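You operate a simulated robot arm through the tools that you are given. There is no shell and no other tool. Be economical: measure what you need, move in short steps, check, and stop when the job is done.

The job below is to be done with a simulated two-armed robot. You get a single attempt, and the scene is never put back.

## Task
Take the cap off the white jar marked "ochre" on the bare end of the grey table and lay it down there.

The check looks at the end state, three seconds after you hand in, the way a careful person would. Anything else that was tipped, shoved, dropped, spilled or broken makes it a failure. Lids that push on must go on centred and level and be pressed home; caps that screw on are set level and turned clockwise until they are tight.

## Robot
Two 7-joint arms with two-finger parallel grippers on one trunk, on a base that drives. Base frame: it is fixed to the floor where the robot stands at the start and does not move with it; the origin is under the middle of the robot, x ahead of it, y to its left, z up; the surface under the hand at the start is at about z = 0.74. Units: m, rad, N and s.
The left shoulder is at the start at [0.07, 0.188, 1.385], the right one opposite. With the tool pointing down near the work surface each hand reaches from about 0.1 to 0.66 m from the robot's upright axis, wherever it stands, measured 20 degrees to its own side. Payload 3.91 kg a hand.
The tool frame of a hand sits at the grasp point between the pads (the TCP): z along the fingers, y along the line on which they close. The tips reach 0.03 m beyond it. The gripper opens to 0.11 m. The fingers are 0.02 m wide and 0.01 m thick; the gripper's body (0.048 by 0.112 m) begins 0.055 m behind the TCP.
Orientation is that of the tool frame in the base frame, as a unit quaternion [w, x, y, z]. With the fingers straight down and closing along the base's y, the tool's x points along the base's -x, its y along +y and its z along -z.

## Interface
- The arms move only by the tool servo_tool. It takes "left_increments", "right_increments" or both (then of equal length, played together; a hand with none holds still); each is a list of rows, each a list of 7 numbers: the shift along the tool's x, y, z in m, then the turn, a rotation vector about the tool's x, y, z in rad, then the opening in per cent of the stroke, from 0 (shut) to 100 (fully open). In form: [[dx, dy, dz, ax, ay, az, jaw], ...]. A call has 1 to 8 rows; each row is the pose to reach, as a shift and turn from the pose commanded when the call began, along the tool's axes at that moment. Each row takes 0.2 s and may step no farther than 0.05 m and 0.15 rad from the row before; otherwise, or with a gripper value out of range, the whole call is refused. Where a pose cannot be reached the arm comes as near as it can. A force on the tool above 40 N (or 10 N above the force at the start of the call, whichever is more), or a blocked arm, ends the call early, and 0.2 s more pass. Each finger travels about 0.072 m/s and halts on what it meets, pressing with about 35 N; the grip force reading is that of the motor and also rises with nothing between the fingers. The clock runs only during rows and for 0.2 s after the last one: add rows that repeat a pose to give the fingers time. It gives the time, the measured TCP pose, the force on the tool (base axes), the opening and the grip force at its end, in the units of the frame above (readings bear some noise), with the torque about the TCP (base axes, N m) and any sound that the robot's microphone picked up.
- Cameras (640 x 400 px; columns grow to the right, rows downward): "scene" is now at [0.1175, -0.0179, 1.6029]; the picture's right is [-0.16, -0.99, 0.00], its down [-0.79, 0.13, -0.60] and it looks along [0.59, -0.10, -0.80] (base axes); focal length 294 px, centre (320, 200). "left" rides on the left gripper at [0.072, -0.017, -0.103] in its tool frame; the picture's right is [0.23, 0.97, 0.00], its down [-0.76, 0.18, -0.62] and it looks along [-0.61, 0.14, 0.78] (tool axes); focal length 222 px, centre (320, 200). "right" rides on the right gripper at [0.072, 0.017, -0.103] in its tool frame; the picture's right is [-0.23, 0.97, 0.00], its down [-0.76, -0.18, -0.62] and it looks along [-0.61, -0.14, 0.78] (tool axes); focal length 222 px, centre (320, 200). There is no depth. A picture from a camera that has moved, and an enlarged one, comes with that camera's place and axes in the base frame and with its lens. The place of the scene camera against the robot may be out by one fixed shift of up to 0.025 m in any direction.
- capture(camera): a new picture of that camera. No time passes.
- raise_lower(by): slides the trunk up (or, below 0, down) by that many m; the arms and the scene camera ride with it, the base frame stays. It gives what a move gives, with no picture.
- drive_base(legs): drives the robot by 1 to 6 legs, each [ahead, turn to the left] in m and rad, along the robot's own axes; the way and the turn of a leg run together, so that a leg with both is an arc; at most 1.5 m and 3.142 rad a leg. The arms and the cameras ride along, it lands a little off, and it stops where it bumps. It gives what a move gives.
- aim_head(pan, tilt): turns the head with the scene camera to pan (to the left, within 1.501 rad either way) and tilt (down, from -0.506 to 1.204), counted from straight ahead of the robot. It gives what a move gives.
- zoom(camera, box): a new picture of the part [left, top, right, bottom] of that camera's present view, enlarged. No time passes.
- sign_off(): hands the job in; it is judged then, once.

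Work in short steps. Places have to be worked out from the pictures, the camera data and where the tool is seen: move nearer, look again, correct. Check each grasp and each placing, and mend what went wrong. You have 120 turns and 92 pictures in all, those below and enlarged ones among them. Open the grippers and draw the arms clear of the work before you hand the job in, unless the task says otherwise; then end with one line.

The tools are called after "Call:" by a JSON object that holds its "method" and its "body". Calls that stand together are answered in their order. servo_tool: Moves the arms, as the interface text tells. Its arguments: {"type":"object","properties":{"left_increments":{"type":"array"},"right_increments":{"type":"array"}},"required":[]} The other tools are called the same way: raise_lower (by) slides the trunk up or down; drive_base (legs) drives the base; aim_head (pan, tilt) turns the head that bears the scene camera; capture (camera) takes a picture; zoom (camera, box) takes an enlarged picture of a part of a camera's view; sign_off () hands the job in.

At the start:

```text
clock: 0.0
left_tool_pos: [0.5803, 0.077, 1.002]
left_orientation: [0.0, 0.0, 1.0, 0.0]
left_ft_force: [0.1, -1.0, 1.4]
left_moment: [-0.03, -0.01, 0.02]
left_gripper_width: 0.1097
left_gripper_force: 0.1
right_tool_pos: [0.5573, -0.3497, 1.0789]
right_orientation: [0.0, 0.0, 1.0, 0.0]
right_ft_force: [-0.2, -0.6, -0.4]
right_moment: [-0.02, 0.01, -0.01]
right_gripper_width: 0.11
right_gripper_force: 0.0
trunk travel left (down, up): [-0.895, 0.045]
robot x, y, heading: [0.0009, 0.001, 0.001]
head pan, tilt: [-0.164, 0.932]
```

scene: 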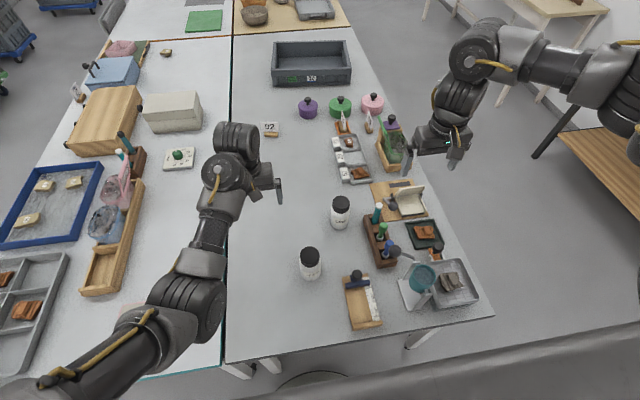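
right: 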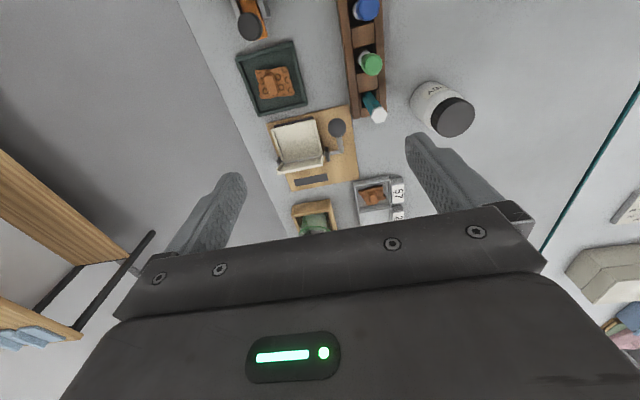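
left: 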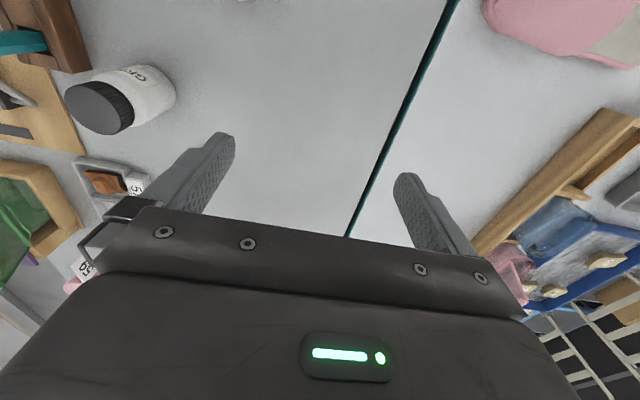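

Two white jars with black caps are visible, so I zoom in to read their labels.

Call:
{"method": "zoom", "body": {"camera": "scene", "box": [280, 180, 376, 300]}}

Call:
{"method": "zoom", "body": {"camera": "scene", "box": [220, 80, 500, 340]}}

```text
3.33 times, centred on (328, 240) of scene
camera zoom: at [0.1175, -0.0179, 1.6029], right [-0.16, -0.99, 0.0], down [-0.79, 0.13, -0.6], along [0.59, -0.1, -0.8], focal length 978 px, centre (293, 67)
```

zoom: 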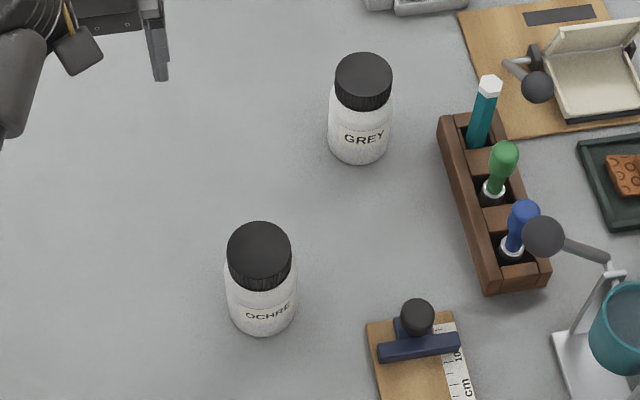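

```text
1.54 times, centred on (360, 210) of scene
camera zoom: at [0.1175, -0.0179, 1.6029], right [-0.16, -0.99, 0.0], down [-0.79, 0.13, -0.6], along [0.59, -0.1, -0.8], focal length 452 px, centre (258, 185)
```

zoom: 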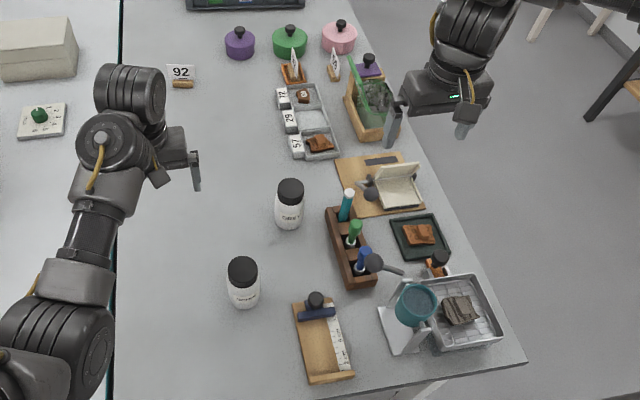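

The "OCHRE" jar is the nearer one, at about (0.49, -0.05), with a ribbed screw cap. The left hand will hold its body nearly level from the +y side while the right hand turns the cap from above. I start yawing the left hand high over the bare area.

Call:
{"method": "servo_tool", "body": {"left_increments": [[0.01, 0.015, 0, 0, 0, -0.14, 100], [0.02, 0.03, 0, 0, 0, -0.28, 100], [0.03, 0.045, 0, 0, 0, -0.42, 100], [0.04, 0.06, 0, 0, 0, -0.56, 100], [0.05, 0.075, 0, 0, 0, -0.7, 100], [0.06, 0.09, 0, 0, 0, -0.84, 100], [0.07, 0.1, 0, 0, 0, -0.98, 100], [0.08, 0.11, 0, 0, 0, -1.12, 100]]}}

```text
clock: 1.8
left_tool_pos: [0.4685, 0.2077, 0.9255]
left_orientation: [-0.001, -0.522, 0.853, 0.001]
left_ft_force: [0.6, 0.4, -0.2]
left_moment: [0.02, 0.03, 0.04]
left_gripper_width: 0.1099
left_gripper_force: 0.1
left hand out of reach, approached as far as the arm can: row 2, 3, 4, 5, 6, 7, 8
right_tool_pos: [0.5606, -0.3485, 1.0786]
right_orientation: [-0.002, 0.0, 1.0, 0.0]
right_ft_force: [0.5, -0.1, 0.0]
right_moment: [-0.02, 0.0, 0.01]
right_gripper_width: 0.1099
right_gripper_force: 0.1
trunk travel left (down, up): [-0.895, 0.045]
robot x, y, heading: [0.0028, -0.0008, 0.001]
head pan, tilt: [-0.164, 0.932]
```

The yaw worked, though the hand settled lower at z 0.926. Next I pitch the fingers up toward level.

Call:
{"method": "servo_tool", "body": {"left_increments": [[0, 0, 0, 0, 0.14, 0, 100], [0, 0, 0, 0, 0.28, 0, 100], [0, 0, 0, 0, 0.42, 0, 100], [0, 0, 0, 0, 0.56, 0, 100], [0, 0, 0, 0, 0.7, 0, 100], [0, 0, 0, 0, 0.84, 0, 100], [0, 0, 0, 0, 0.98, 0, 100], [0, 0, 0, 0, 1.12, 0, 100]]}}

Call:
{"method": "capture", "body": {"camera": "scene"}}

Call:
{"method": "capture", "body": {"camera": "left"}}

```text
clock: 3.6
left_tool_pos: [0.4721, 0.1712, 0.834]
left_orientation: [-0.437, -0.445, 0.731, -0.279]
left_ft_force: [-1.3, -1.1, -1.5]
left_moment: [-0.04, 0.01, 0.05]
left_gripper_width: 0.11
left_gripper_force: 0.0
left hand out of reach, approached as far as the arm can: row 1, 2, 3, 4, 5, 6, 7, 8
right_tool_pos: [0.5586, -0.3488, 1.0792]
right_orientation: [-0.001, -0.001, 1.0, -0.001]
right_ft_force: [0.6, -0.1, 0.8]
right_moment: [0.0, 0.05, 0.0]
right_gripper_width: 0.1101
right_gripper_force: 0.0
trunk travel left (down, up): [-0.895, 0.045]
robot x, y, heading: [0.0008, -0.0009, 0.003]
head pan, tilt: [-0.164, 0.932]
```

```text
86 pictures are left
camera scene: at [0.1195, -0.0171, 1.6029], right [-0.16, -0.99, 0.0], down [-0.79, 0.13, -0.6], along [0.59, -0.1, -0.8], focal length 294 px, centre (320, 200)
```

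scene: 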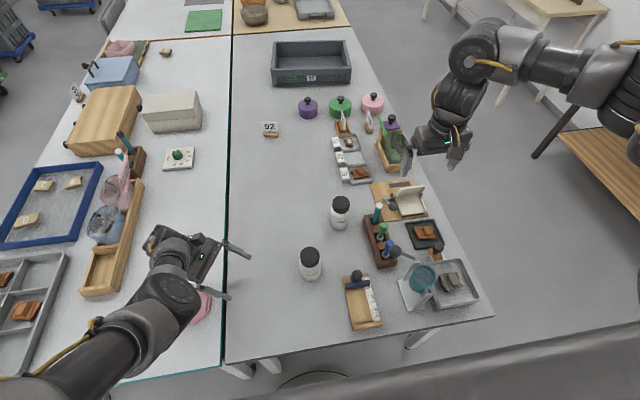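

```text
85 pictures are left
camera left: at [0.5108, 0.2157, 0.9458], right [-0.92, 0.34, 0.18], down [0.25, 0.89, -0.39], along [-0.3, -0.31, -0.9], focal length 222 px, centre (320, 200)
```

left: 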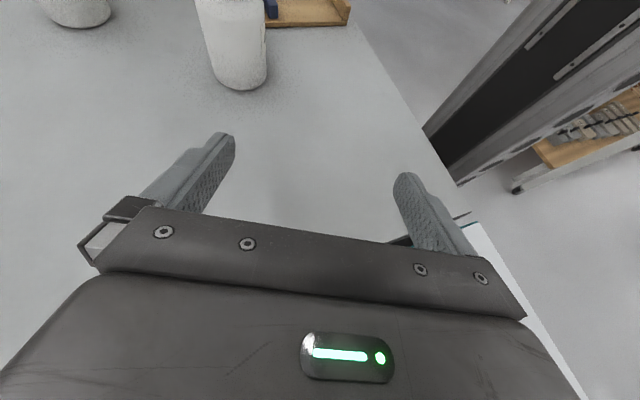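

The fingers now point (-0.39, -0.80, -0.47), and a pink object lies beneath the wrist on the white table. I raise the hand and yaw it left so it points more forward-right and clears that object.

Call:
{"method": "servo_tool", "body": {"left_increments": [[0.027, 0, -0.014, 0, 0, 0, 100], [0.053, 0, -0.028, 0, 0, 0, 100], [0.053, 0, -0.028, 0.124, -0.003, -0.065, 100], [0.053, 0, -0.028, 0.248, -0.006, -0.13, 100], [0.053, 0, -0.028, 0.372, -0.009, -0.195, 100], [0.053, 0, -0.028, 0.496, -0.012, -0.26, 100]]}}

Call:
{"method": "capture", "body": {"camera": "scene"}}

```text
clock: 3.9
left_tool_pos: [0.4715, 0.1691, 0.8375]
left_orientation: [-0.452, -0.466, 0.711, -0.269]
left_ft_force: [14.5, -20.6, -14.5]
left_moment: [1.73, 2.49, -1.78]
left_gripper_width: 0.11
left_gripper_force: 0.0
right_tool_pos: [0.5582, -0.3478, 1.0796]
right_orientation: [0.0, -0.002, 1.0, 0.001]
right_ft_force: [-0.3, -0.6, 0.0]
right_moment: [-0.01, -0.02, -0.05]
right_gripper_width: 0.1099
right_gripper_force: 0.0
trunk travel left (down, up): [-0.895, 0.045]
robot x, y, heading: [0.0026, -0.001, 0.002]
head pan, tilt: [-0.164, 0.932]
stopped in row 1 (left hand): the force on the tool passed its limit at 337 N (the readings are from after the stop); the commanded pose is now the measured one
```

```text
84 pictures are left
camera scene: at [0.1176, -0.0183, 1.6029], right [-0.16, -0.99, 0.0], down [-0.79, 0.13, -0.6], along [0.59, -0.1, -0.8], focal length 294 px, centre (320, 200)
```

scene: 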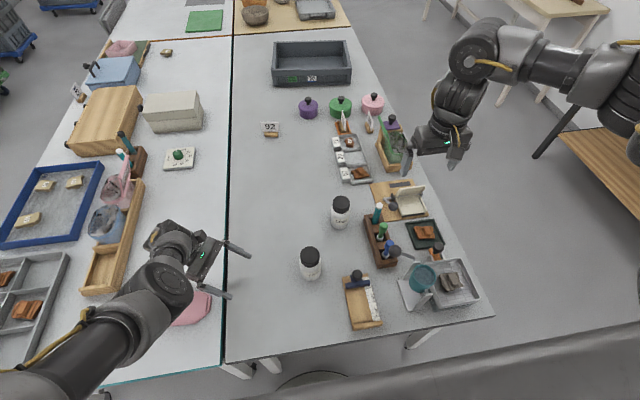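

A large contact force stopped the move, so I look closely at what the hand may be touching.

Call:
{"method": "zoom", "body": {"camera": "scene", "box": [100, 200, 280, 340]}}

Call:
{"method": "capture", "body": {"camera": "left"}}

```text
2.86 times, centred on (190, 270) of scene
camera zoom: at [0.1176, -0.0183, 1.6029], right [-0.16, -0.99, 0.0], down [-0.79, 0.13, -0.6], along [0.59, -0.1, -0.8], focal length 839 px, centre (691, 0)
```

zoom: 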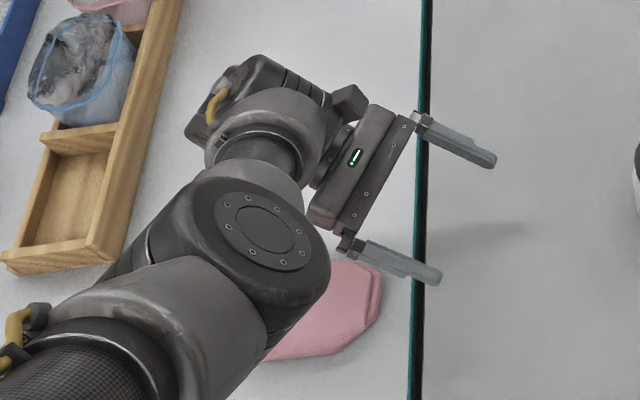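

```text
82 pictures are left
camera left: at [0.5162, 0.2138, 0.9468], right [-0.92, 0.31, 0.24], down [0.2, 0.9, -0.4], along [-0.34, -0.32, -0.89], focal length 222 px, centre (320, 200)
```

left: 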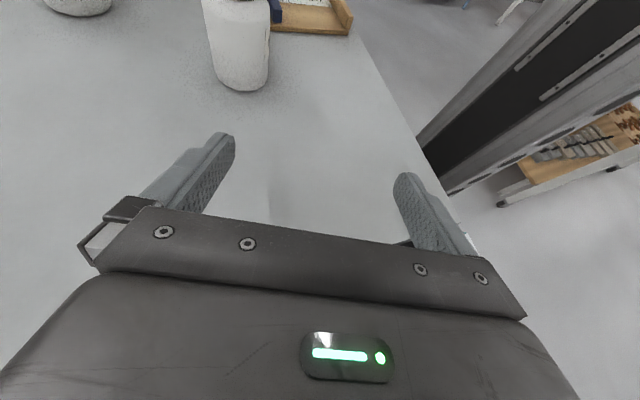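

The residual force looks like the gripper housing against its own folded forearm, so this wrist posture is a bad one. I undo the pitch and will approach from the robot side instead, tilted about 45° down.

Call:
{"method": "servo_tool", "body": {"left_increments": [[0, 0, 0, 0, -0.12, 0, 100], [0, 0, 0, 0, -0.26, 0, 100], [0, 0, 0, 0, -0.4, 0, 100], [0, 0, 0, 0, -0.54, 0, 100], [0, 0, 0, 0, -0.68, 0, 100], [0, 0, 0, 0, -0.82, 0, 100], [0, 0, 0, 0, -0.96, 0, 100], [0, 0, 0, 0, -1.09, 0, 100]]}}

```text
clock: 4.2
left_tool_pos: [0.4732, 0.1705, 0.8363]
left_orientation: [-0.447, -0.47, 0.713, -0.267]
left_ft_force: [9.6, -13.8, -4.8]
left_moment: [1.57, 1.48, -1.23]
left_gripper_width: 0.11
left_gripper_force: 0.1
right_tool_pos: [0.5594, -0.3488, 1.079]
right_orientation: [0.0, 0.0, 1.0, 0.001]
right_ft_force: [0.6, 0.5, 0.1]
right_moment: [-0.01, -0.04, 0.0]
right_gripper_width: 0.11
right_gripper_force: 0.1
trunk travel left (down, up): [-0.895, 0.045]
robot x, y, heading: [0.0005, -0.0014, 0.004]
head pan, tilt: [-0.164, 0.932]
stopped in row 1 (left hand): the force on the tool passed its limit at 72 N (the readings are from after the stop); the commanded pose is now the measured one
```

Contact persists and pushes the tool toward +x -y, so I slide the hand gently that way to free it.

Call:
{"method": "servo_tool", "body": {"left_increments": [[0.001, -0.008, 0.004, 0, 0, 0, 100], [0.002, -0.016, 0.008, 0, 0, 0, 100], [0.003, -0.024, 0.013, 0, 0, 0, 100], [0.004, -0.034, 0.018, 0, 0, 0, 100]]}}

```text
clock: 5.2
left_tool_pos: [0.4966, 0.1393, 0.831]
left_orientation: [-0.447, -0.468, 0.714, -0.266]
left_ft_force: [0.0, 0.1, 0.5]
left_moment: [0.02, -0.01, 0.04]
left_gripper_width: 0.1101
left_gripper_force: 0.1
right_tool_pos: [0.559, -0.3479, 1.0797]
right_orientation: [0.0, -0.002, 1.0, 0.0]
right_ft_force: [0.0, -0.2, -0.2]
right_moment: [0.02, 0.0, -0.02]
right_gripper_width: 0.1099
right_gripper_force: 0.1
trunk travel left (down, up): [-0.895, 0.045]
robot x, y, heading: [-0.0018, 0.0039, 0.001]
head pan, tilt: [-0.164, 0.932]
```

It is free now with zero force. I undo the pitch here while rising slightly.

Call:
{"method": "servo_tool", "body": {"left_increments": [[0, 0, 0, 0, -0.12, 0, 100], [0, 0, 0, 0, -0.26, 0, 100], [0, 0, 0, 0, -0.4, 0, 100], [0, 0, 0, 0, -0.54, 0, 100], [0, 0, 0, 0, -0.68, 0, 100], [0, 0, 0, 0, -0.82, 0, 100], [0, 0, 0, 0, -0.96, 0, 100], [0, 0, 0, 0, -1.09, 0, 100]]}}

```text
clock: 7.0
left_tool_pos: [0.4955, 0.1416, 0.8301]
left_orientation: [-0.012, -0.54, 0.842, 0.015]
left_ft_force: [-0.4, -0.1, -0.1]
left_moment: [0.0, 0.02, -0.01]
left_gripper_width: 0.1099
left_gripper_force: 0.1
right_tool_pos: [0.5577, -0.3483, 1.0801]
right_orientation: [0.0, -0.001, 1.0, 0.0]
right_ft_force: [0.4, 0.1, -0.2]
right_moment: [0.03, 0.03, -0.01]
right_gripper_width: 0.1098
right_gripper_force: 0.1
trunk travel left (down, up): [-0.895, 0.045]
robot x, y, heading: [-0.0022, 0.0021, 0.001]
head pan, tilt: [-0.164, 0.932]
```

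The hand is vertical again. I yaw back and raise it.

Call:
{"method": "servo_tool", "body": {"left_increments": [[0, 0, -0.01, 0, 0, 0.14, 100], [0, 0, -0.02, 0, 0, 0.28, 100], [0, 0, -0.03, 0, 0, 0.42, 100], [0, 0, -0.04, 0, 0, 0.56, 100], [0, 0, -0.05, 0, 0, 0.7, 100], [0, 0, -0.06, 0, 0, 0.84, 100], [0, 0, -0.07, 0, 0, 0.98, 100], [0, 0, -0.08, 0, 0, 1.12, 100]]}}

Call:
{"method": "servo_tool", "body": {"left_increments": [[0, 0, 0, 0, 0, 0.14, 100], [0, 0, 0, 0, 0, 0.28, 100], [0, 0, 0, 0, 0, 0.42, 100], [0, 0, 0, 0, 0, 0.56, 100], [0, 0, 0, 0, 0, 0.7, 100]]}}

```text
clock: 8.6
left_tool_pos: [0.4997, 0.1386, 0.9019]
left_orientation: [-0.014, -0.083, 0.996, 0.006]
left_ft_force: [6.4, -9.4, -15.3]
left_moment: [1.44, -0.42, 0.79]
left_gripper_width: 0.1099
left_gripper_force: 0.1
right_tool_pos: [0.5581, -0.3477, 1.0796]
right_orientation: [0.001, -0.002, 1.0, 0.001]
right_ft_force: [-0.1, 0.9, -0.1]
right_moment: [-0.01, 0.0, 0.01]
right_gripper_width: 0.11
right_gripper_force: 0.1
trunk travel left (down, up): [-0.895, 0.045]
robot x, y, heading: [0.0029, 0.0019, 0.003]
head pan, tilt: [-0.164, 0.932]
stopped in row 8 (left hand): the force on the tool passed its limit at 108 N (the readings are from after the stop); the commanded pose is now the measured one
```

```text
clock: 8.9
left_tool_pos: [0.5002, 0.1409, 0.9019]
left_orientation: [-0.013, -0.08, 0.997, 0.007]
left_ft_force: [4.5, -1.5, -8.1]
left_moment: [0.47, -0.09, 0.26]
left_gripper_width: 0.1101
left_gripper_force: 0.1
right_tool_pos: [0.5585, -0.3481, 1.0797]
right_orientation: [0.0, -0.002, 1.0, 0.001]
right_ft_force: [-0.8, -0.2, -0.1]
right_moment: [-0.04, 0.01, 0.0]
right_gripper_width: 0.1102
right_gripper_force: 0.1
trunk travel left (down, up): [-0.895, 0.045]
robot x, y, heading: [0.0005, 0.0013, -0.001]
head pan, tilt: [-0.164, 0.932]
stopped in row 1 (left hand): the force on the tool passed its limit at 79 N (the readings are from after the stop); the commanded pose is now the measured one
```

Another contact stopped it; I look before moving further.

Call:
{"method": "capture", "body": {"camera": "scene"}}

Call:
{"method": "capture", "body": {"camera": "left"}}

Call:
{"method": "capture", "body": {"camera": "right"}}

```text
81 pictures are left
camera scene: at [0.1176, -0.0179, 1.6029], right [-0.16, -0.99, 0.0], down [-0.79, 0.13, -0.6], along [0.59, -0.1, -0.8], focal length 294 px, centre (320, 200)
```

scene: 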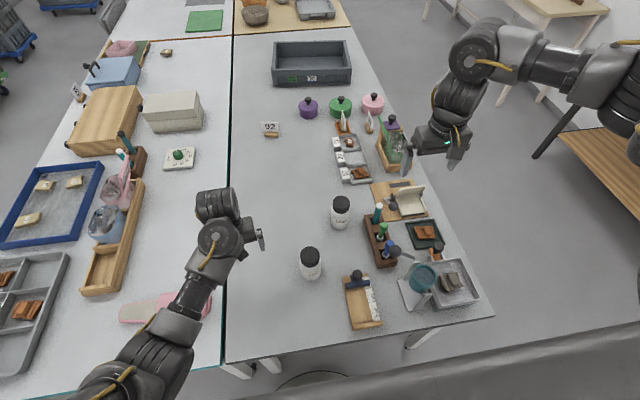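

```text
80 pictures are left
camera left: at [0.4344, 0.1094, 1.0056], right [-0.38, 0.93, 0.02], down [0.74, 0.29, 0.61], along [0.56, 0.25, -0.79], focal length 222 px, centre (320, 200)
```

left: 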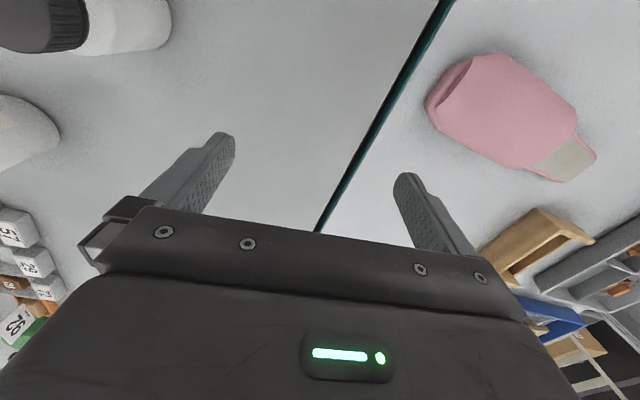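

```text
79 pictures are left
camera right: at [0.4863, -0.3316, 1.1834], right [0.22, 0.97, 0.0], down [0.76, -0.18, 0.62], along [0.61, -0.14, -0.78], focal length 222 px, centre (320, 200)
```

right: 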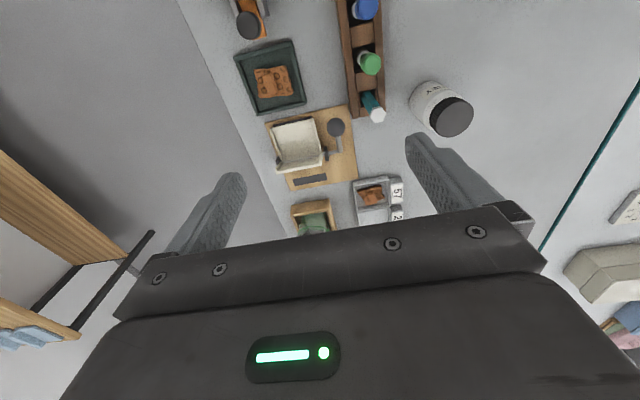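

The pictures show no object touched; again it's the hand close under its own forearm. I move forward and down, then tilt the fingers forward, which opens the wrist.

Call:
{"method": "servo_tool", "body": {"left_increments": [[-0.01, 0, 0.015, 0, 0, 0, 100], [-0.02, 0, 0.03, 0, 0, 0, 100], [-0.03, 0, 0.04, 0, 0, 0, 100], [-0.03, 0, 0.04, 0, -0.12, 0, 100], [-0.03, 0, 0.04, 0, -0.24, 0, 100], [-0.03, 0, 0.04, 0, -0.36, 0, 100], [-0.03, 0, 0.04, 0, -0.48, 0, 100], [-0.03, 0, 0.04, 0, -0.6, 0, 100]]}}

```text
clock: 10.7
left_tool_pos: [0.5288, 0.1445, 0.8613]
left_orientation: [0.282, -0.075, 0.956, 0.031]
left_ft_force: [0.3, 0.7, 0.1]
left_moment: [-0.02, 0.0, -0.02]
left_gripper_width: 0.1099
left_gripper_force: 0.1
right_tool_pos: [0.559, -0.3475, 1.0806]
right_orientation: [0.0, -0.002, 1.0, 0.0]
right_ft_force: [0.1, 0.5, 0.1]
right_moment: [-0.03, -0.03, 0.02]
right_gripper_width: 0.11
right_gripper_force: 0.0
trunk travel left (down, up): [-0.895, 0.045]
robot x, y, heading: [-0.0001, -0.0015, 0.003]
head pan, tilt: [-0.164, 0.932]
```

Good: no contact, tilt 34° forward. Next I yaw to the right by about 0.7 rad while retreating toward a staging point behind the jar.

Call:
{"method": "servo_tool", "body": {"left_increments": [[0.0, 0, 0, 0.076, -0.0024, 0.1175, 100], [0.02, -0.013, -0.014, 0.152, -0.005, 0.235, 100], [0.04, -0.026, -0.028, 0.229, -0.007, 0.3525, 100], [0.06, -0.038, -0.04, 0.305, -0.0096, 0.47, 100], [0.08, -0.05, -0.054, 0.381, -0.012, 0.5875, 100]]}}

Call:
{"method": "capture", "body": {"camera": "scene"}}

Call:
{"method": "capture", "body": {"camera": "left"}}

```text
clock: 11.9
left_tool_pos: [0.4407, 0.0806, 0.8616]
left_orientation: [0.275, 0.259, 0.923, -0.068]
left_ft_force: [0.1, -0.1, -0.3]
left_moment: [0.03, 0.0, 0.02]
left_gripper_width: 0.1099
left_gripper_force: 0.1
right_tool_pos: [0.5587, -0.3487, 1.0806]
right_orientation: [0.0, -0.001, 1.0, 0.001]
right_ft_force: [0.2, 0.7, 0.2]
right_moment: [-0.03, -0.04, -0.01]
right_gripper_width: 0.1101
right_gripper_force: 0.1
trunk travel left (down, up): [-0.895, 0.045]
robot x, y, heading: [0.0044, -0.0036, -0.002]
head pan, tilt: [-0.164, 0.932]
```

```text
78 pictures are left
camera scene: at [0.1165, -0.0181, 1.603], right [-0.16, -0.99, 0.0], down [-0.79, 0.13, -0.6], along [0.59, -0.1, -0.8], focal length 294 px, centre (320, 200)
```

scene: 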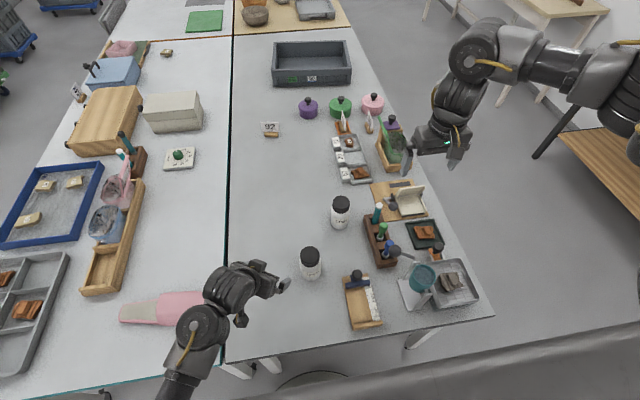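

```text
77 pictures are left
camera left: at [0.3311, 0.1242, 0.9077], right [0.34, 0.93, -0.11], down [0.34, -0.02, 0.94], along [0.88, -0.36, -0.32], focal length 222 px, centre (320, 200)
```

left: 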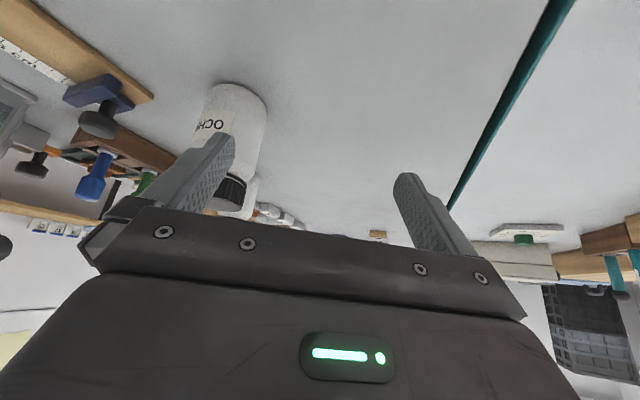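

The jar reads as centred near (0.478, -0.052). I tilt to about 50° from vertical and move to a staging pose 0.10 m behind it along the approach line.

Call:
{"method": "servo_tool", "body": {"left_increments": [[0, -0.02, 0, 0, -0.07, 0, 100], [-0.001, -0.045, 0.003, 0, -0.145, 0, 100], [-0.002, -0.07, 0.006, 0, -0.22, 0, 100], [-0.003, -0.097, 0.0097, 0, -0.29, 0, 100]]}}

Call:
{"method": "capture", "body": {"camera": "left"}}

Call:
{"method": "capture", "body": {"camera": "scene"}}

```text
clock: 12.9
left_tool_pos: [0.3943, -0.0061, 0.855]
left_orientation: [0.407, 0.247, 0.873, -0.105]
left_ft_force: [-0.6, -0.4, 0.0]
left_moment: [0.03, 0.02, -0.01]
left_gripper_width: 0.1102
left_gripper_force: 0.1
right_tool_pos: [0.5575, -0.3481, 1.08]
right_orientation: [0.001, -0.002, 1.0, 0.001]
right_ft_force: [0.3, -0.7, 0.5]
right_moment: [0.03, -0.01, 0.0]
right_gripper_width: 0.1101
right_gripper_force: 0.1
trunk travel left (down, up): [-0.895, 0.045]
robot x, y, heading: [0.0002, -0.0006, -0.002]
head pan, tilt: [-0.164, 0.932]
```

```text
76 pictures are left
camera left: at [0.2785, 0.0428, 0.8647], right [0.38, 0.91, -0.16], down [0.1, 0.13, 0.99], along [0.92, -0.39, -0.04], focal length 222 px, centre (320, 200)
```

left: 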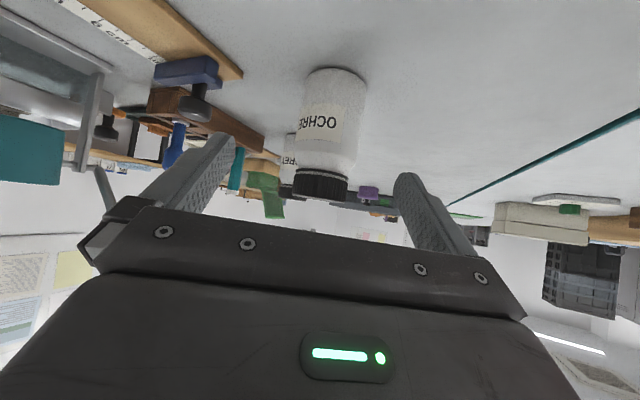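

```text
75 pictures are left
camera scene: at [0.1163, -0.0188, 1.603], right [-0.16, -0.99, 0.0], down [-0.79, 0.13, -0.6], along [0.59, -0.1, -0.8], focal length 294 px, centre (320, 200)
```

scene: 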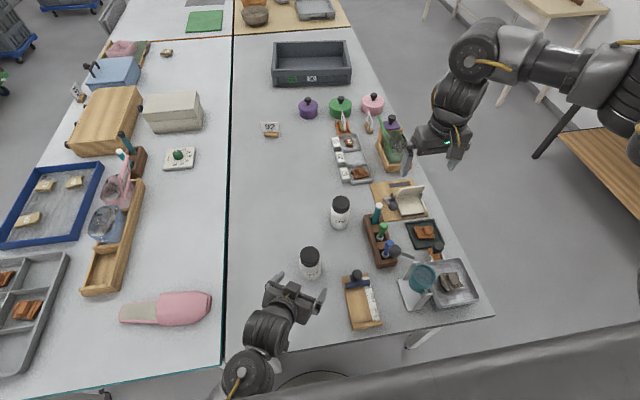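

This level view puts the jar axis near (0.480, -0.049), body top at z≈0.833 and cap top at ≈0.857. I advance partway with a small lateral correction and then check.

Call:
{"method": "servo_tool", "body": {"left_increments": [[-0.003, 0.006, 0.02, 0, 0, 0, 100], [-0.005, 0.0064, 0.04, 0, 0, 0, 100], [-0.007, 0.0064, 0.06, 0, 0, 0, 100]]}}

Call:
{"method": "capture", "body": {"camera": "left"}}

Call:
{"method": "zoom", "body": {"camera": "scene", "box": [240, 220, 400, 320]}}

```text
clock: 13.7
left_tool_pos: [0.4435, -0.0257, 0.8195]
left_orientation: [0.406, 0.245, 0.874, -0.106]
left_ft_force: [0.5, -0.3, -0.2]
left_moment: [-0.03, 0.02, 0.0]
left_gripper_width: 0.1101
left_gripper_force: 0.0
right_tool_pos: [0.5591, -0.3498, 1.0793]
right_orientation: [0.0, -0.002, 1.0, 0.001]
right_ft_force: [-0.5, 0.6, -0.4]
right_moment: [0.03, 0.0, 0.01]
right_gripper_width: 0.1096
right_gripper_force: 0.0
trunk travel left (down, up): [-0.895, 0.045]
robot x, y, heading: [-0.0009, 0.0003, 0.0]
head pan, tilt: [-0.164, 0.932]
```

```text
74 pictures are left
camera left: at [0.3274, 0.023, 0.8305], right [0.38, 0.91, -0.16], down [0.1, 0.13, 0.99], along [0.92, -0.39, -0.04], focal length 222 px, centre (320, 200)
```

left: 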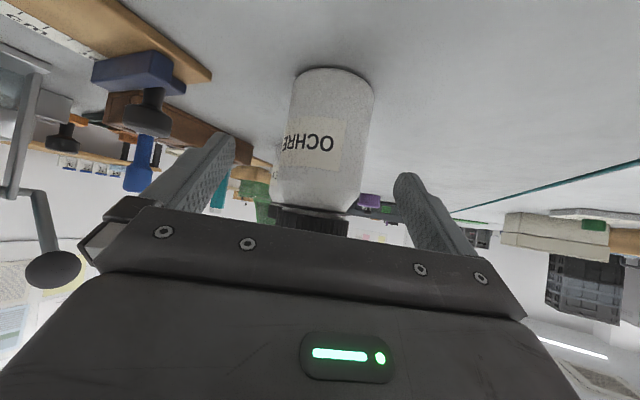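

```text
4.00 times, centred on (320, 270) of scene
camera zoom: at [0.1181, -0.0183, 1.6029], right [-0.16, -0.99, 0.0], down [-0.79, 0.13, -0.6], along [0.59, -0.1, -0.8], focal length 1174 px, centre (320, -80)
```

zoom: 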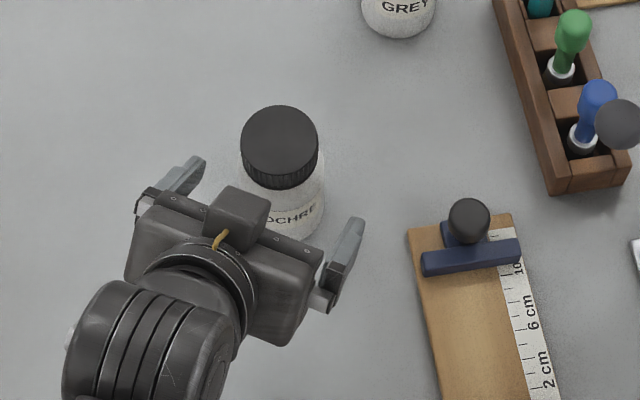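

There is a block on the upper side of the gripper that would crowd the cap. I flatten the tilt by about 15° in place, which lowers that block and moves it back.

Call:
{"method": "servo_tool", "body": {"left_increments": [[0, 0, 0, 0, -0.09, 0, 100], [0, 0, 0, 0, -0.18, 0, 100], [0, 0, 0, 0, -0.27, 0, 100]]}}

Call:
{"method": "capture", "body": {"camera": "left"}}

Call:
{"method": "zoom", "body": {"camera": "scene", "box": [240, 220, 400, 320]}}

```text
clock: 14.5
left_tool_pos: [0.4438, -0.0264, 0.8213]
left_orientation: [0.52, 0.229, 0.811, -0.138]
left_ft_force: [-0.7, 0.3, 0.3]
left_moment: [0.0, 0.0, 0.01]
left_gripper_width: 0.1102
left_gripper_force: 0.1
right_tool_pos: [0.559, -0.3474, 1.0787]
right_orientation: [0.0, -0.002, 1.0, 0.001]
right_ft_force: [0.4, 0.0, -0.4]
right_moment: [-0.02, -0.01, -0.01]
right_gripper_width: 0.11
right_gripper_force: 0.0
trunk travel left (down, up): [-0.895, 0.045]
robot x, y, heading: [0.0002, -0.0001, 0.003]
head pan, tilt: [-0.164, 0.932]
```

```text
72 pictures are left
camera left: at [0.3294, 0.0226, 0.7972], right [0.42, 0.89, -0.19], down [-0.13, 0.27, 0.96], along [0.9, -0.38, 0.22], focal length 222 px, centre (320, 200)
```

left: 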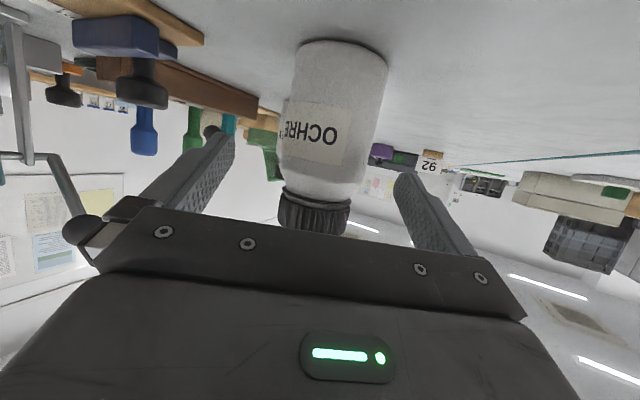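

```text
4.00 times, centred on (320, 270) of scene
camera zoom: at [0.1174, -0.0179, 1.6029], right [-0.16, -0.99, 0.0], down [-0.79, 0.13, -0.6], along [0.59, -0.1, -0.8], focal length 1174 px, centre (320, -80)
```

zoom: 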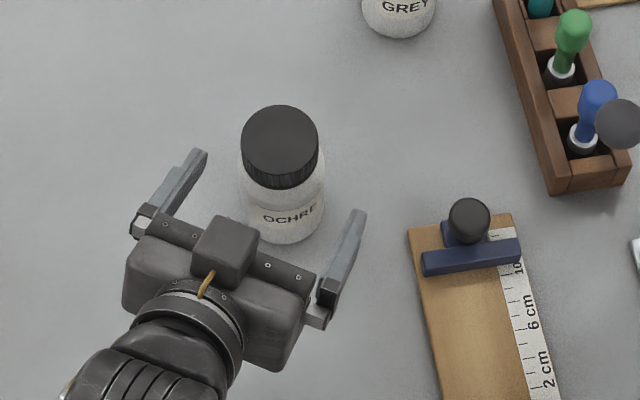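

The block is well back now, and the jar axis reads (0.480, -0.047), centred between the fingers. I advance 0.033 m and check before closing.

Call:
{"method": "servo_tool", "body": {"left_increments": [[0.004, 0.001, 0.011, 0, 0, 0, 100], [0.007, 0.001, 0.022, 0, 0, 0, 100], [0.0075, 0.001, 0.033, 0, 0, 0, 100]]}}

Call:
{"method": "zoom", "body": {"camera": "scene", "box": [240, 220, 400, 320]}}

Call:
{"method": "capture", "body": {"camera": "left"}}

```text
clock: 15.3
left_tool_pos: [0.4683, -0.041, 0.8025]
left_orientation: [0.52, 0.23, 0.811, -0.138]
left_ft_force: [-0.6, 0.0, 0.0]
left_moment: [-0.01, 0.03, 0.0]
left_gripper_width: 0.1099
left_gripper_force: 0.2
right_tool_pos: [0.5586, -0.3484, 1.08]
right_orientation: [0.0, -0.002, 1.0, 0.0]
right_ft_force: [0.3, 0.5, -0.2]
right_moment: [-0.01, 0.0, 0.01]
right_gripper_width: 0.1099
right_gripper_force: 0.1
trunk travel left (down, up): [-0.895, 0.045]
robot x, y, heading: [0.0016, -0.002, 0.002]
head pan, tilt: [-0.164, 0.932]
```

```text
4.00 times, centred on (320, 270) of scene
camera zoom: at [0.1178, -0.0182, 1.6029], right [-0.16, -0.99, 0.0], down [-0.79, 0.13, -0.6], along [0.59, -0.1, -0.8], focal length 1174 px, centre (320, -80)
```

zoom: 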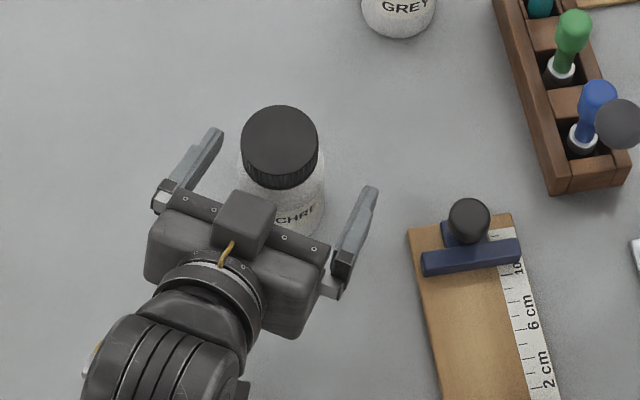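

```text
69 pictures are left
camera left: at [0.353, 0.0091, 0.7784], right [0.42, 0.89, -0.19], down [-0.13, 0.27, 0.96], along [0.9, -0.38, 0.22], focal length 222 px, centre (320, 200)
```

left: 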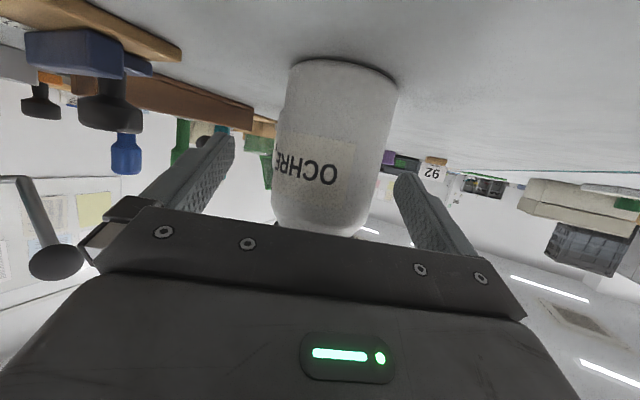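

The tips straddle the jar about 12 mm past its axis and it is centred within 2 mm. I close the left gripper on the body.

Call:
{"method": "servo_tool", "body": {"left_increments": [[0, 0, 0, 0, 0, 0, 75], [0, 0, 0, 0, 0, 0, 60], [0, 0, 0, 0, 0, 0, 40], [0, 0, 0, 0, 0, 0, 20], [0, 0, 0, 0, 0, 0, 0], [0, 0, 0, 0, 0, 0, 0]]}}

Call:
{"method": "zoom", "body": {"camera": "scene", "box": [240, 220, 400, 320]}}

Call:
{"method": "capture", "body": {"camera": "left"}}

```text
clock: 16.7
left_tool_pos: [0.4682, -0.0387, 0.8025]
left_orientation: [0.52, 0.229, 0.811, -0.137]
left_ft_force: [1.2, 0.0, 2.1]
left_moment: [-0.07, -0.03, 0.03]
left_gripper_width: 0.0614
left_gripper_force: 35.4
right_tool_pos: [0.5582, -0.3481, 1.0795]
right_orientation: [-0.001, -0.002, 1.0, 0.001]
right_ft_force: [-0.1, -0.2, -0.6]
right_moment: [0.01, 0.02, 0.02]
right_gripper_width: 0.11
right_gripper_force: 0.2
trunk travel left (down, up): [-0.895, 0.045]
robot x, y, heading: [-0.0005, -0.0021, -0.004]
head pan, tilt: [-0.164, 0.932]
```

```text
4.00 times, centred on (320, 270) of scene
camera zoom: at [0.1175, -0.0178, 1.603], right [-0.16, -0.99, 0.0], down [-0.79, 0.13, -0.6], along [0.59, -0.1, -0.8], focal length 1174 px, centre (320, -80)
```

zoom: 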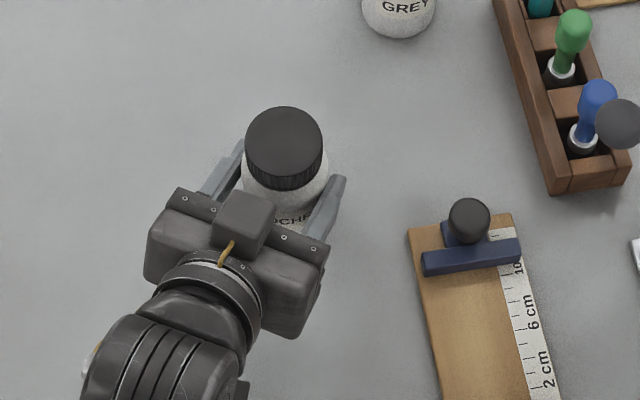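

```text
67 pictures are left
camera left: at [0.353, 0.0095, 0.7786], right [0.42, 0.89, -0.19], down [-0.13, 0.27, 0.96], along [0.9, -0.38, 0.22], focal length 222 px, centre (320, 200)
```

left: 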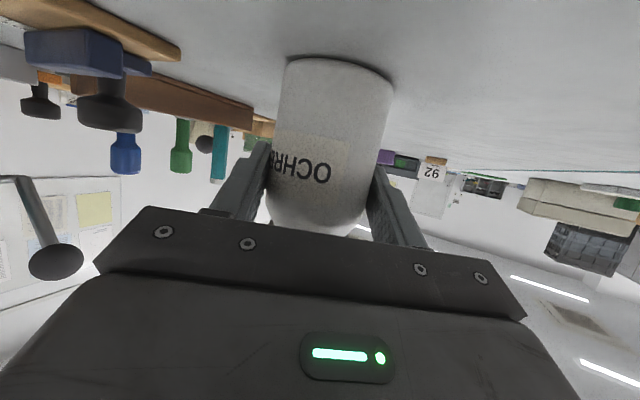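

The jar is held (diameter 61 mm, grip 35 N), axis ≈ (0.480, -0.047). I bring the right hand over toward the cap, yawing it clockwise so its camera stays clear of its forearm.

Call:
{"method": "servo_tool", "body": {"right_increments": [[0.005, 0.03, 0.005, 0, 0, 0.14, 100], [0.01, 0.06, 0.01, 0, 0, 0.28, 100], [0.02, 0.09, 0.02, 0, 0, 0.42, 100], [0.03, 0.12, 0.03, 0, 0, 0.56, 100], [0.04, 0.15, 0.04, 0, 0, 0.7, 100], [0.05, 0.18, 0.05, 0, 0, 0.84, 100], [0.06, 0.21, 0.06, 0, 0, 0.98, 100], [0.07, 0.24, 0.07, 0, 0, 1.12, 100]]}}

Call:
{"method": "capture", "body": {"camera": "scene"}}

Call:
{"method": "capture", "body": {"camera": "right"}}

```text
clock: 18.5
left_tool_pos: [0.4678, -0.0374, 0.8022]
left_orientation: [0.52, 0.229, 0.811, -0.139]
left_ft_force: [-2.4, 1.0, 3.8]
left_moment: [-0.18, 0.26, -0.1]
left_gripper_width: 0.0614
left_gripper_force: 34.6
right_tool_pos: [0.6107, -0.0592, 0.9644]
right_orientation: [0.001, 0.53, 0.848, -0.002]
right_ft_force: [0.8, 0.9, 0.5]
right_moment: [-0.04, 0.02, 0.02]
right_gripper_width: 0.11
right_gripper_force: 0.1
right hand out of reach, approached as far as the arm can: row 4, 5, 6, 7, 8
trunk travel left (down, up): [-0.895, 0.045]
robot x, y, heading: [-0.0021, 0.0019, -0.004]
head pan, tilt: [-0.164, 0.932]
```

```text
66 pictures are left
camera scene: at [0.1163, -0.012, 1.603], right [-0.16, -0.99, 0.0], down [-0.79, 0.13, -0.6], along [0.59, -0.1, -0.8], focal length 294 px, centre (320, 200)
```

scene: 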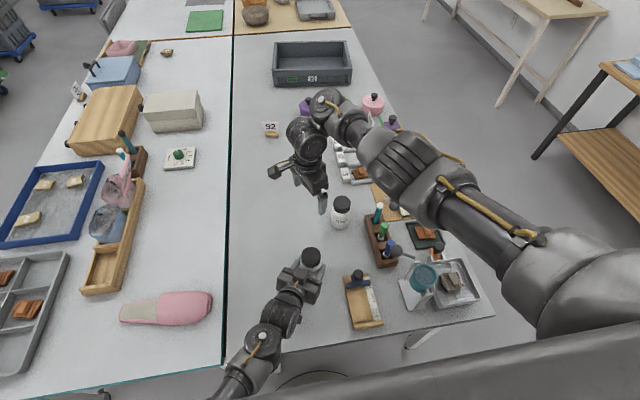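

```text
65 pictures are left
camera right: at [0.5944, 0.0136, 1.0668], right [0.98, 0.22, 0.0], down [0.17, -0.76, 0.63], along [0.14, -0.61, -0.78], focal length 222 px, centre (320, 200)
```

right: 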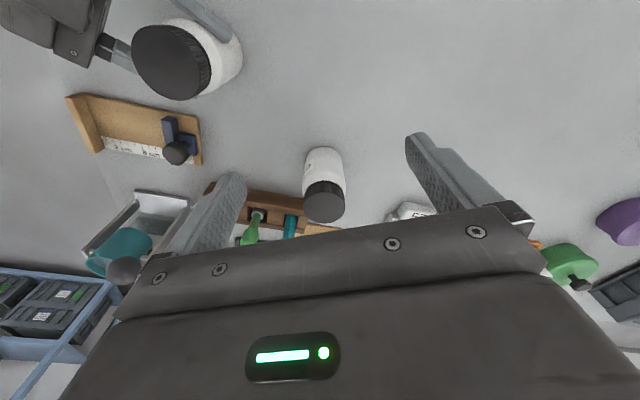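

The arm was limited to x≈0.61 at that height. I move toward the jar, a bit lower, and narrow the opening.

Call:
{"method": "servo_tool", "body": {"right_increments": [[0.014, -0.024, 0.005, 0, 0, 0, 90], [0.028, -0.048, 0.012, 0, 0, 0, 80], [0.042, -0.072, 0.022, 0, 0, 0, 75], [0.05, -0.085, 0.03, 0, 0, 0, 75]]}}

Call:
{"method": "capture", "body": {"camera": "right"}}

Call:
{"method": "capture", "body": {"camera": "scene"}}

```text
clock: 19.5
left_tool_pos: [0.468, -0.0391, 0.8023]
left_orientation: [0.52, 0.23, 0.811, -0.138]
left_ft_force: [-0.9, -1.8, 4.7]
left_moment: [-0.31, 0.16, 0.0]
left_gripper_width: 0.0611
left_gripper_force: 34.9
right_tool_pos: [0.5411, -0.0337, 0.8941]
right_orientation: [0.001, 0.531, 0.848, 0.0]
right_ft_force: [0.7, -0.3, -0.5]
right_moment: [-0.02, 0.01, 0.0]
right_gripper_width: 0.0827
right_gripper_force: 0.0
right hand out of reach, approached as far as the arm can: row 1, 2, 3, 4
trunk travel left (down, up): [-0.895, 0.045]
robot x, y, heading: [-0.0046, 0.0044, 0.004]
head pan, tilt: [-0.164, 0.932]
```

```text
64 pictures are left
camera right: at [0.5245, 0.0394, 0.9981], right [0.97, 0.22, 0.0], down [0.17, -0.76, 0.62], along [0.14, -0.61, -0.78], focal length 222 px, centre (320, 200)
```

right: 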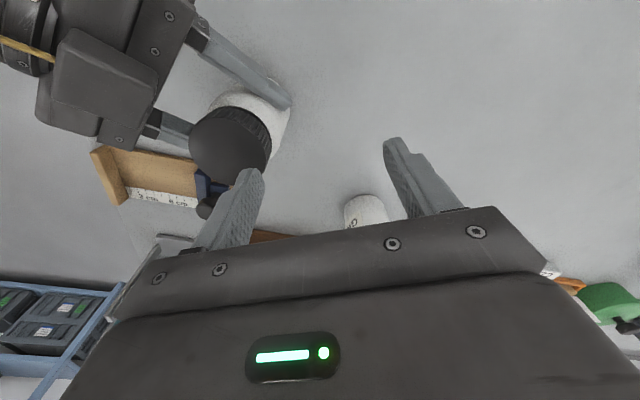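

```text
63 pictures are left
camera scene: at [0.1169, -0.0174, 1.603], right [-0.16, -0.99, 0.0], down [-0.79, 0.13, -0.6], along [0.59, -0.1, -0.8], focal length 294 px, centre (320, 200)
```

scene: 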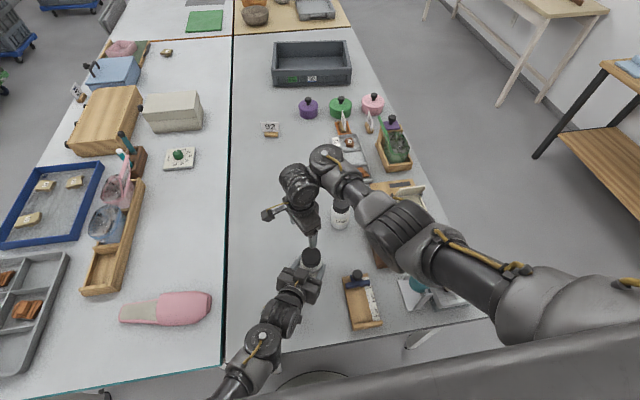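

The right arm's reach boundary keeps it too far and high to reach the cap at x=0.48. I'll retract the right hand, then lift the firmly held jar 12 mm and set it down about 9 cm farther out on the same bare area.

Call:
{"method": "servo_tool", "body": {"right_increments": [[-0.01, 0.02, -0.02, 0, 0, 0, 75], [-0.025, 0.05, -0.05, 0, 0, 0, 75], [-0.045, 0.09, -0.08, 0, 0, 0, 75], [-0.06, 0.12, -0.1, 0, 0, 0, 75]]}}

Call:
{"method": "servo_tool", "body": {"left_increments": [[-0.0055, 0, -0.0025, 0, 0, 0, 0], [-0.0109, 0, -0.005, 0, 0, 0, 0], [-0.0109, 0, -0.005, 0, 0, 0, 0]]}}

Call:
{"method": "capture", "body": {"camera": "left"}}

Call:
{"method": "capture", "body": {"camera": "scene"}}

```text
refused: row 3 steps farther than a row can; nothing moved
```

```text
clock: 20.3
left_tool_pos: [0.4662, -0.0391, 0.8132]
left_orientation: [0.518, 0.229, 0.813, -0.136]
left_ft_force: [3.1, -0.4, -13.1]
left_moment: [0.16, 0.53, -0.03]
left_gripper_width: 0.0615
left_gripper_force: 35.1
right_tool_pos: [0.5409, -0.0332, 0.8941]
right_orientation: [0.0, 0.53, 0.848, 0.0]
right_ft_force: [-2.3, -0.2, 10.3]
right_moment: [-0.16, 0.53, -0.02]
right_gripper_width: 0.0832
right_gripper_force: 1.2
trunk travel left (down, up): [-0.895, 0.045]
robot x, y, heading: [0.0016, 0.001, 0.006]
head pan, tilt: [-0.164, 0.932]
```

```text
62 pictures are left
camera left: at [0.3521, 0.0098, 0.7889], right [0.42, 0.89, -0.19], down [-0.12, 0.26, 0.96], along [0.9, -0.38, 0.22], focal length 222 px, centre (320, 200)
```

left: 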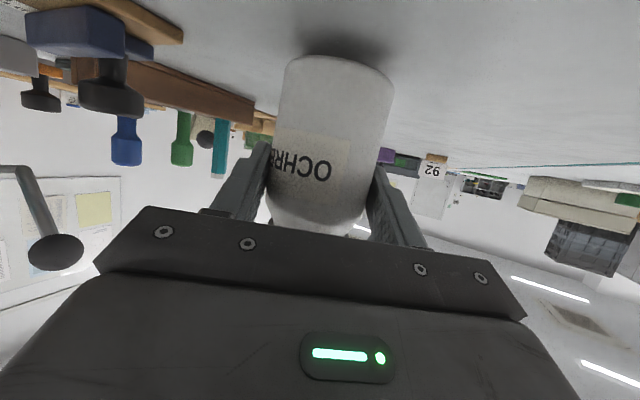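

```text
61 pictures are left
camera scene: at [0.1182, -0.0177, 1.6028], right [-0.16, -0.99, 0.0], down [-0.79, 0.13, -0.6], along [0.59, -0.1, -0.8], focal length 294 px, centre (320, 200)
```

scene: 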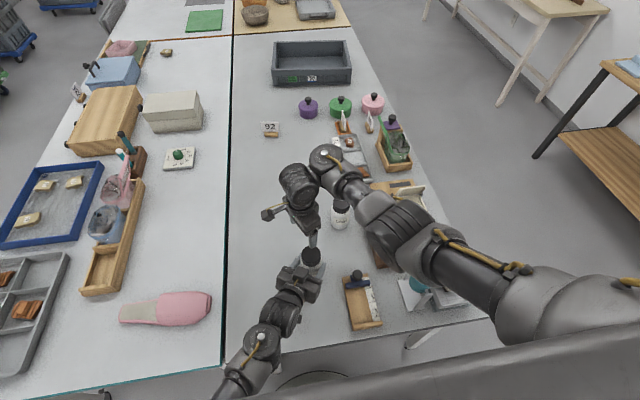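

The right move was refused, so lifting the jar brought its cap against a right fingertip (10 N, gentle). I lift the right hand away in smaller steps.

Call:
{"method": "servo_tool", "body": {"right_increments": [[-0.004, 0.008, -0.02, 0, 0, 0, 75], [-0.014, 0.03, -0.045, 0, 0, 0, 75], [-0.028, 0.06, -0.07, 0, 0, 0, 75], [-0.042, 0.09, -0.09, 0, 0, 0, 75], [-0.056, 0.12, -0.1, 0, 0, 0, 75]]}}

Call:
{"method": "capture", "body": {"camera": "left"}}

Call:
{"method": "capture", "body": {"camera": "scene"}}

```text
clock: 21.5
left_tool_pos: [0.4688, -0.038, 0.8142]
left_orientation: [0.52, 0.229, 0.811, -0.137]
left_ft_force: [0.3, -1.4, -3.6]
left_moment: [0.04, 0.05, 0.02]
left_gripper_width: 0.061
left_gripper_force: 34.6
right_tool_pos: [0.6728, -0.0302, 0.9964]
right_orientation: [0.0, 0.53, 0.848, 0.0]
right_ft_force: [0.3, -0.5, -0.3]
right_moment: [0.0, 0.02, -0.02]
right_gripper_width: 0.0825
right_gripper_force: 0.1
right hand out of reach, approached as far as the arm can: row 1
trunk travel left (down, up): [-0.895, 0.045]
robot x, y, heading: [-0.0041, -0.0001, 0.004]
head pan, tilt: [-0.164, 0.932]
```

```text
60 pictures are left
camera left: at [0.3531, 0.0096, 0.7897], right [0.42, 0.89, -0.19], down [-0.12, 0.27, 0.96], along [0.9, -0.38, 0.22], focal length 222 px, centre (320, 200)
```

left: 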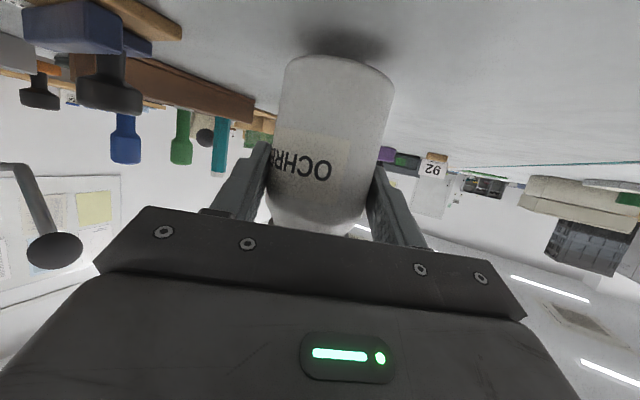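

```text
59 pictures are left
camera scene: at [0.1183, -0.0167, 1.6028], right [-0.16, -0.99, 0.0], down [-0.79, 0.13, -0.6], along [0.59, -0.1, -0.8], focal length 294 px, centre (320, 200)
```

scene: 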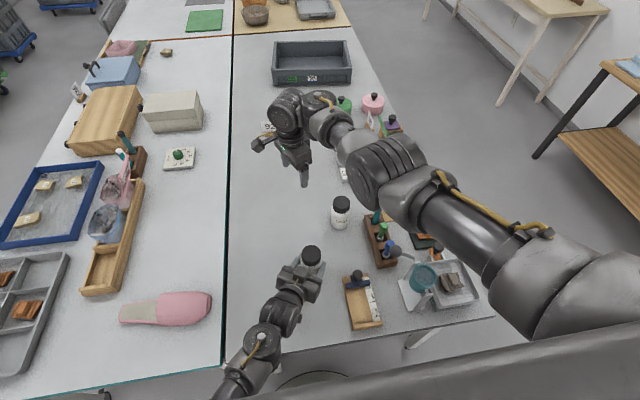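

The jar hangs level in the grip and the right hand is clear. I carry it +0.09 x, +0.02 y at constant height, then lower it.

Call:
{"method": "servo_tool", "body": {"left_increments": [[-0.007, 0.016, 0.015, 0, 0, 0, 0], [-0.0136, 0.032, 0.0305, 0, 0, 0, 0], [-0.0204, 0.0476, 0.0458, 0, 0, 0, 0], [-0.0272, 0.0635, 0.061, 0, 0, 0, 0], [-0.0272, 0.0635, 0.061, 0, 0, 0, 0], [-0.022, 0.0635, 0.0634, 0, 0, 0, 0], [-0.0168, 0.0635, 0.0658, 0, 0, 0, 0], [-0.0168, 0.0635, 0.0658, 0, 0, 0, 0]]}}

Call:
{"method": "capture", "body": {"camera": "left"}}

Call:
{"method": "capture", "body": {"camera": "scene"}}

```text
clock: 23.3
left_tool_pos: [0.5595, -0.0194, 0.8047]
left_orientation: [0.523, 0.229, 0.809, -0.139]
left_ft_force: [4.4, -1.9, 13.9]
left_moment: [-0.44, 0.07, 0.1]
left_gripper_width: 0.0609
left_gripper_force: 34.3
right_tool_pos: [0.6705, -0.0313, 0.9968]
right_orientation: [0.001, 0.53, 0.848, 0.0]
right_ft_force: [0.5, -0.9, 0.1]
right_moment: [-0.05, 0.02, 0.0]
right_gripper_width: 0.0821
right_gripper_force: 0.2
trunk travel left (down, up): [-0.895, 0.045]
robot x, y, heading: [0.0068, 0.0003, 0.008]
head pan, tilt: [-0.164, 0.932]
```

```text
58 pictures are left
camera left: at [0.4448, 0.028, 0.779], right [0.42, 0.89, -0.19], down [-0.13, 0.27, 0.95], along [0.9, -0.38, 0.23], focal length 222 px, centre (320, 200)
```

left: 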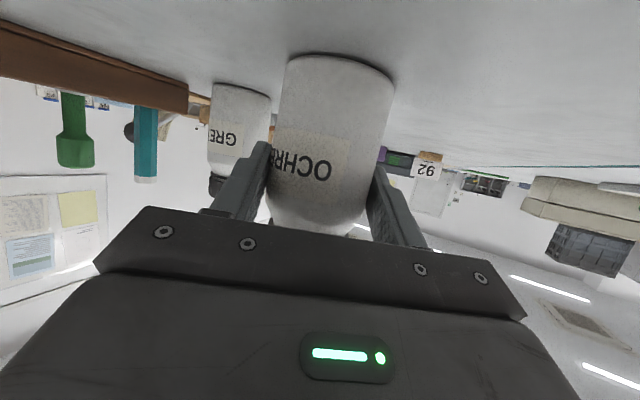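

```text
57 pictures are left
camera scene: at [0.1163, -0.0178, 1.6033], right [-0.16, -0.99, 0.0], down [-0.79, 0.13, -0.6], along [0.59, -0.1, -0.8], focal length 294 px, centre (320, 200)
```

scene: 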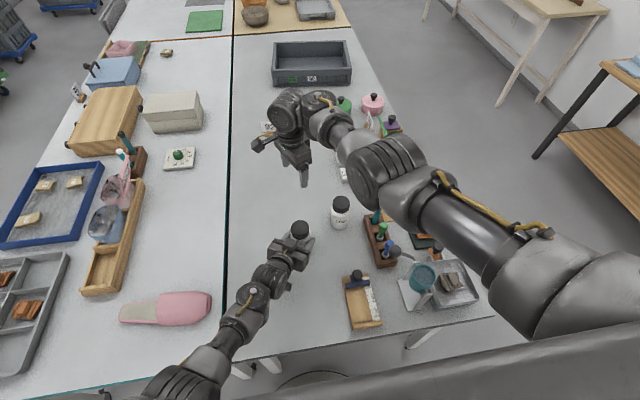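

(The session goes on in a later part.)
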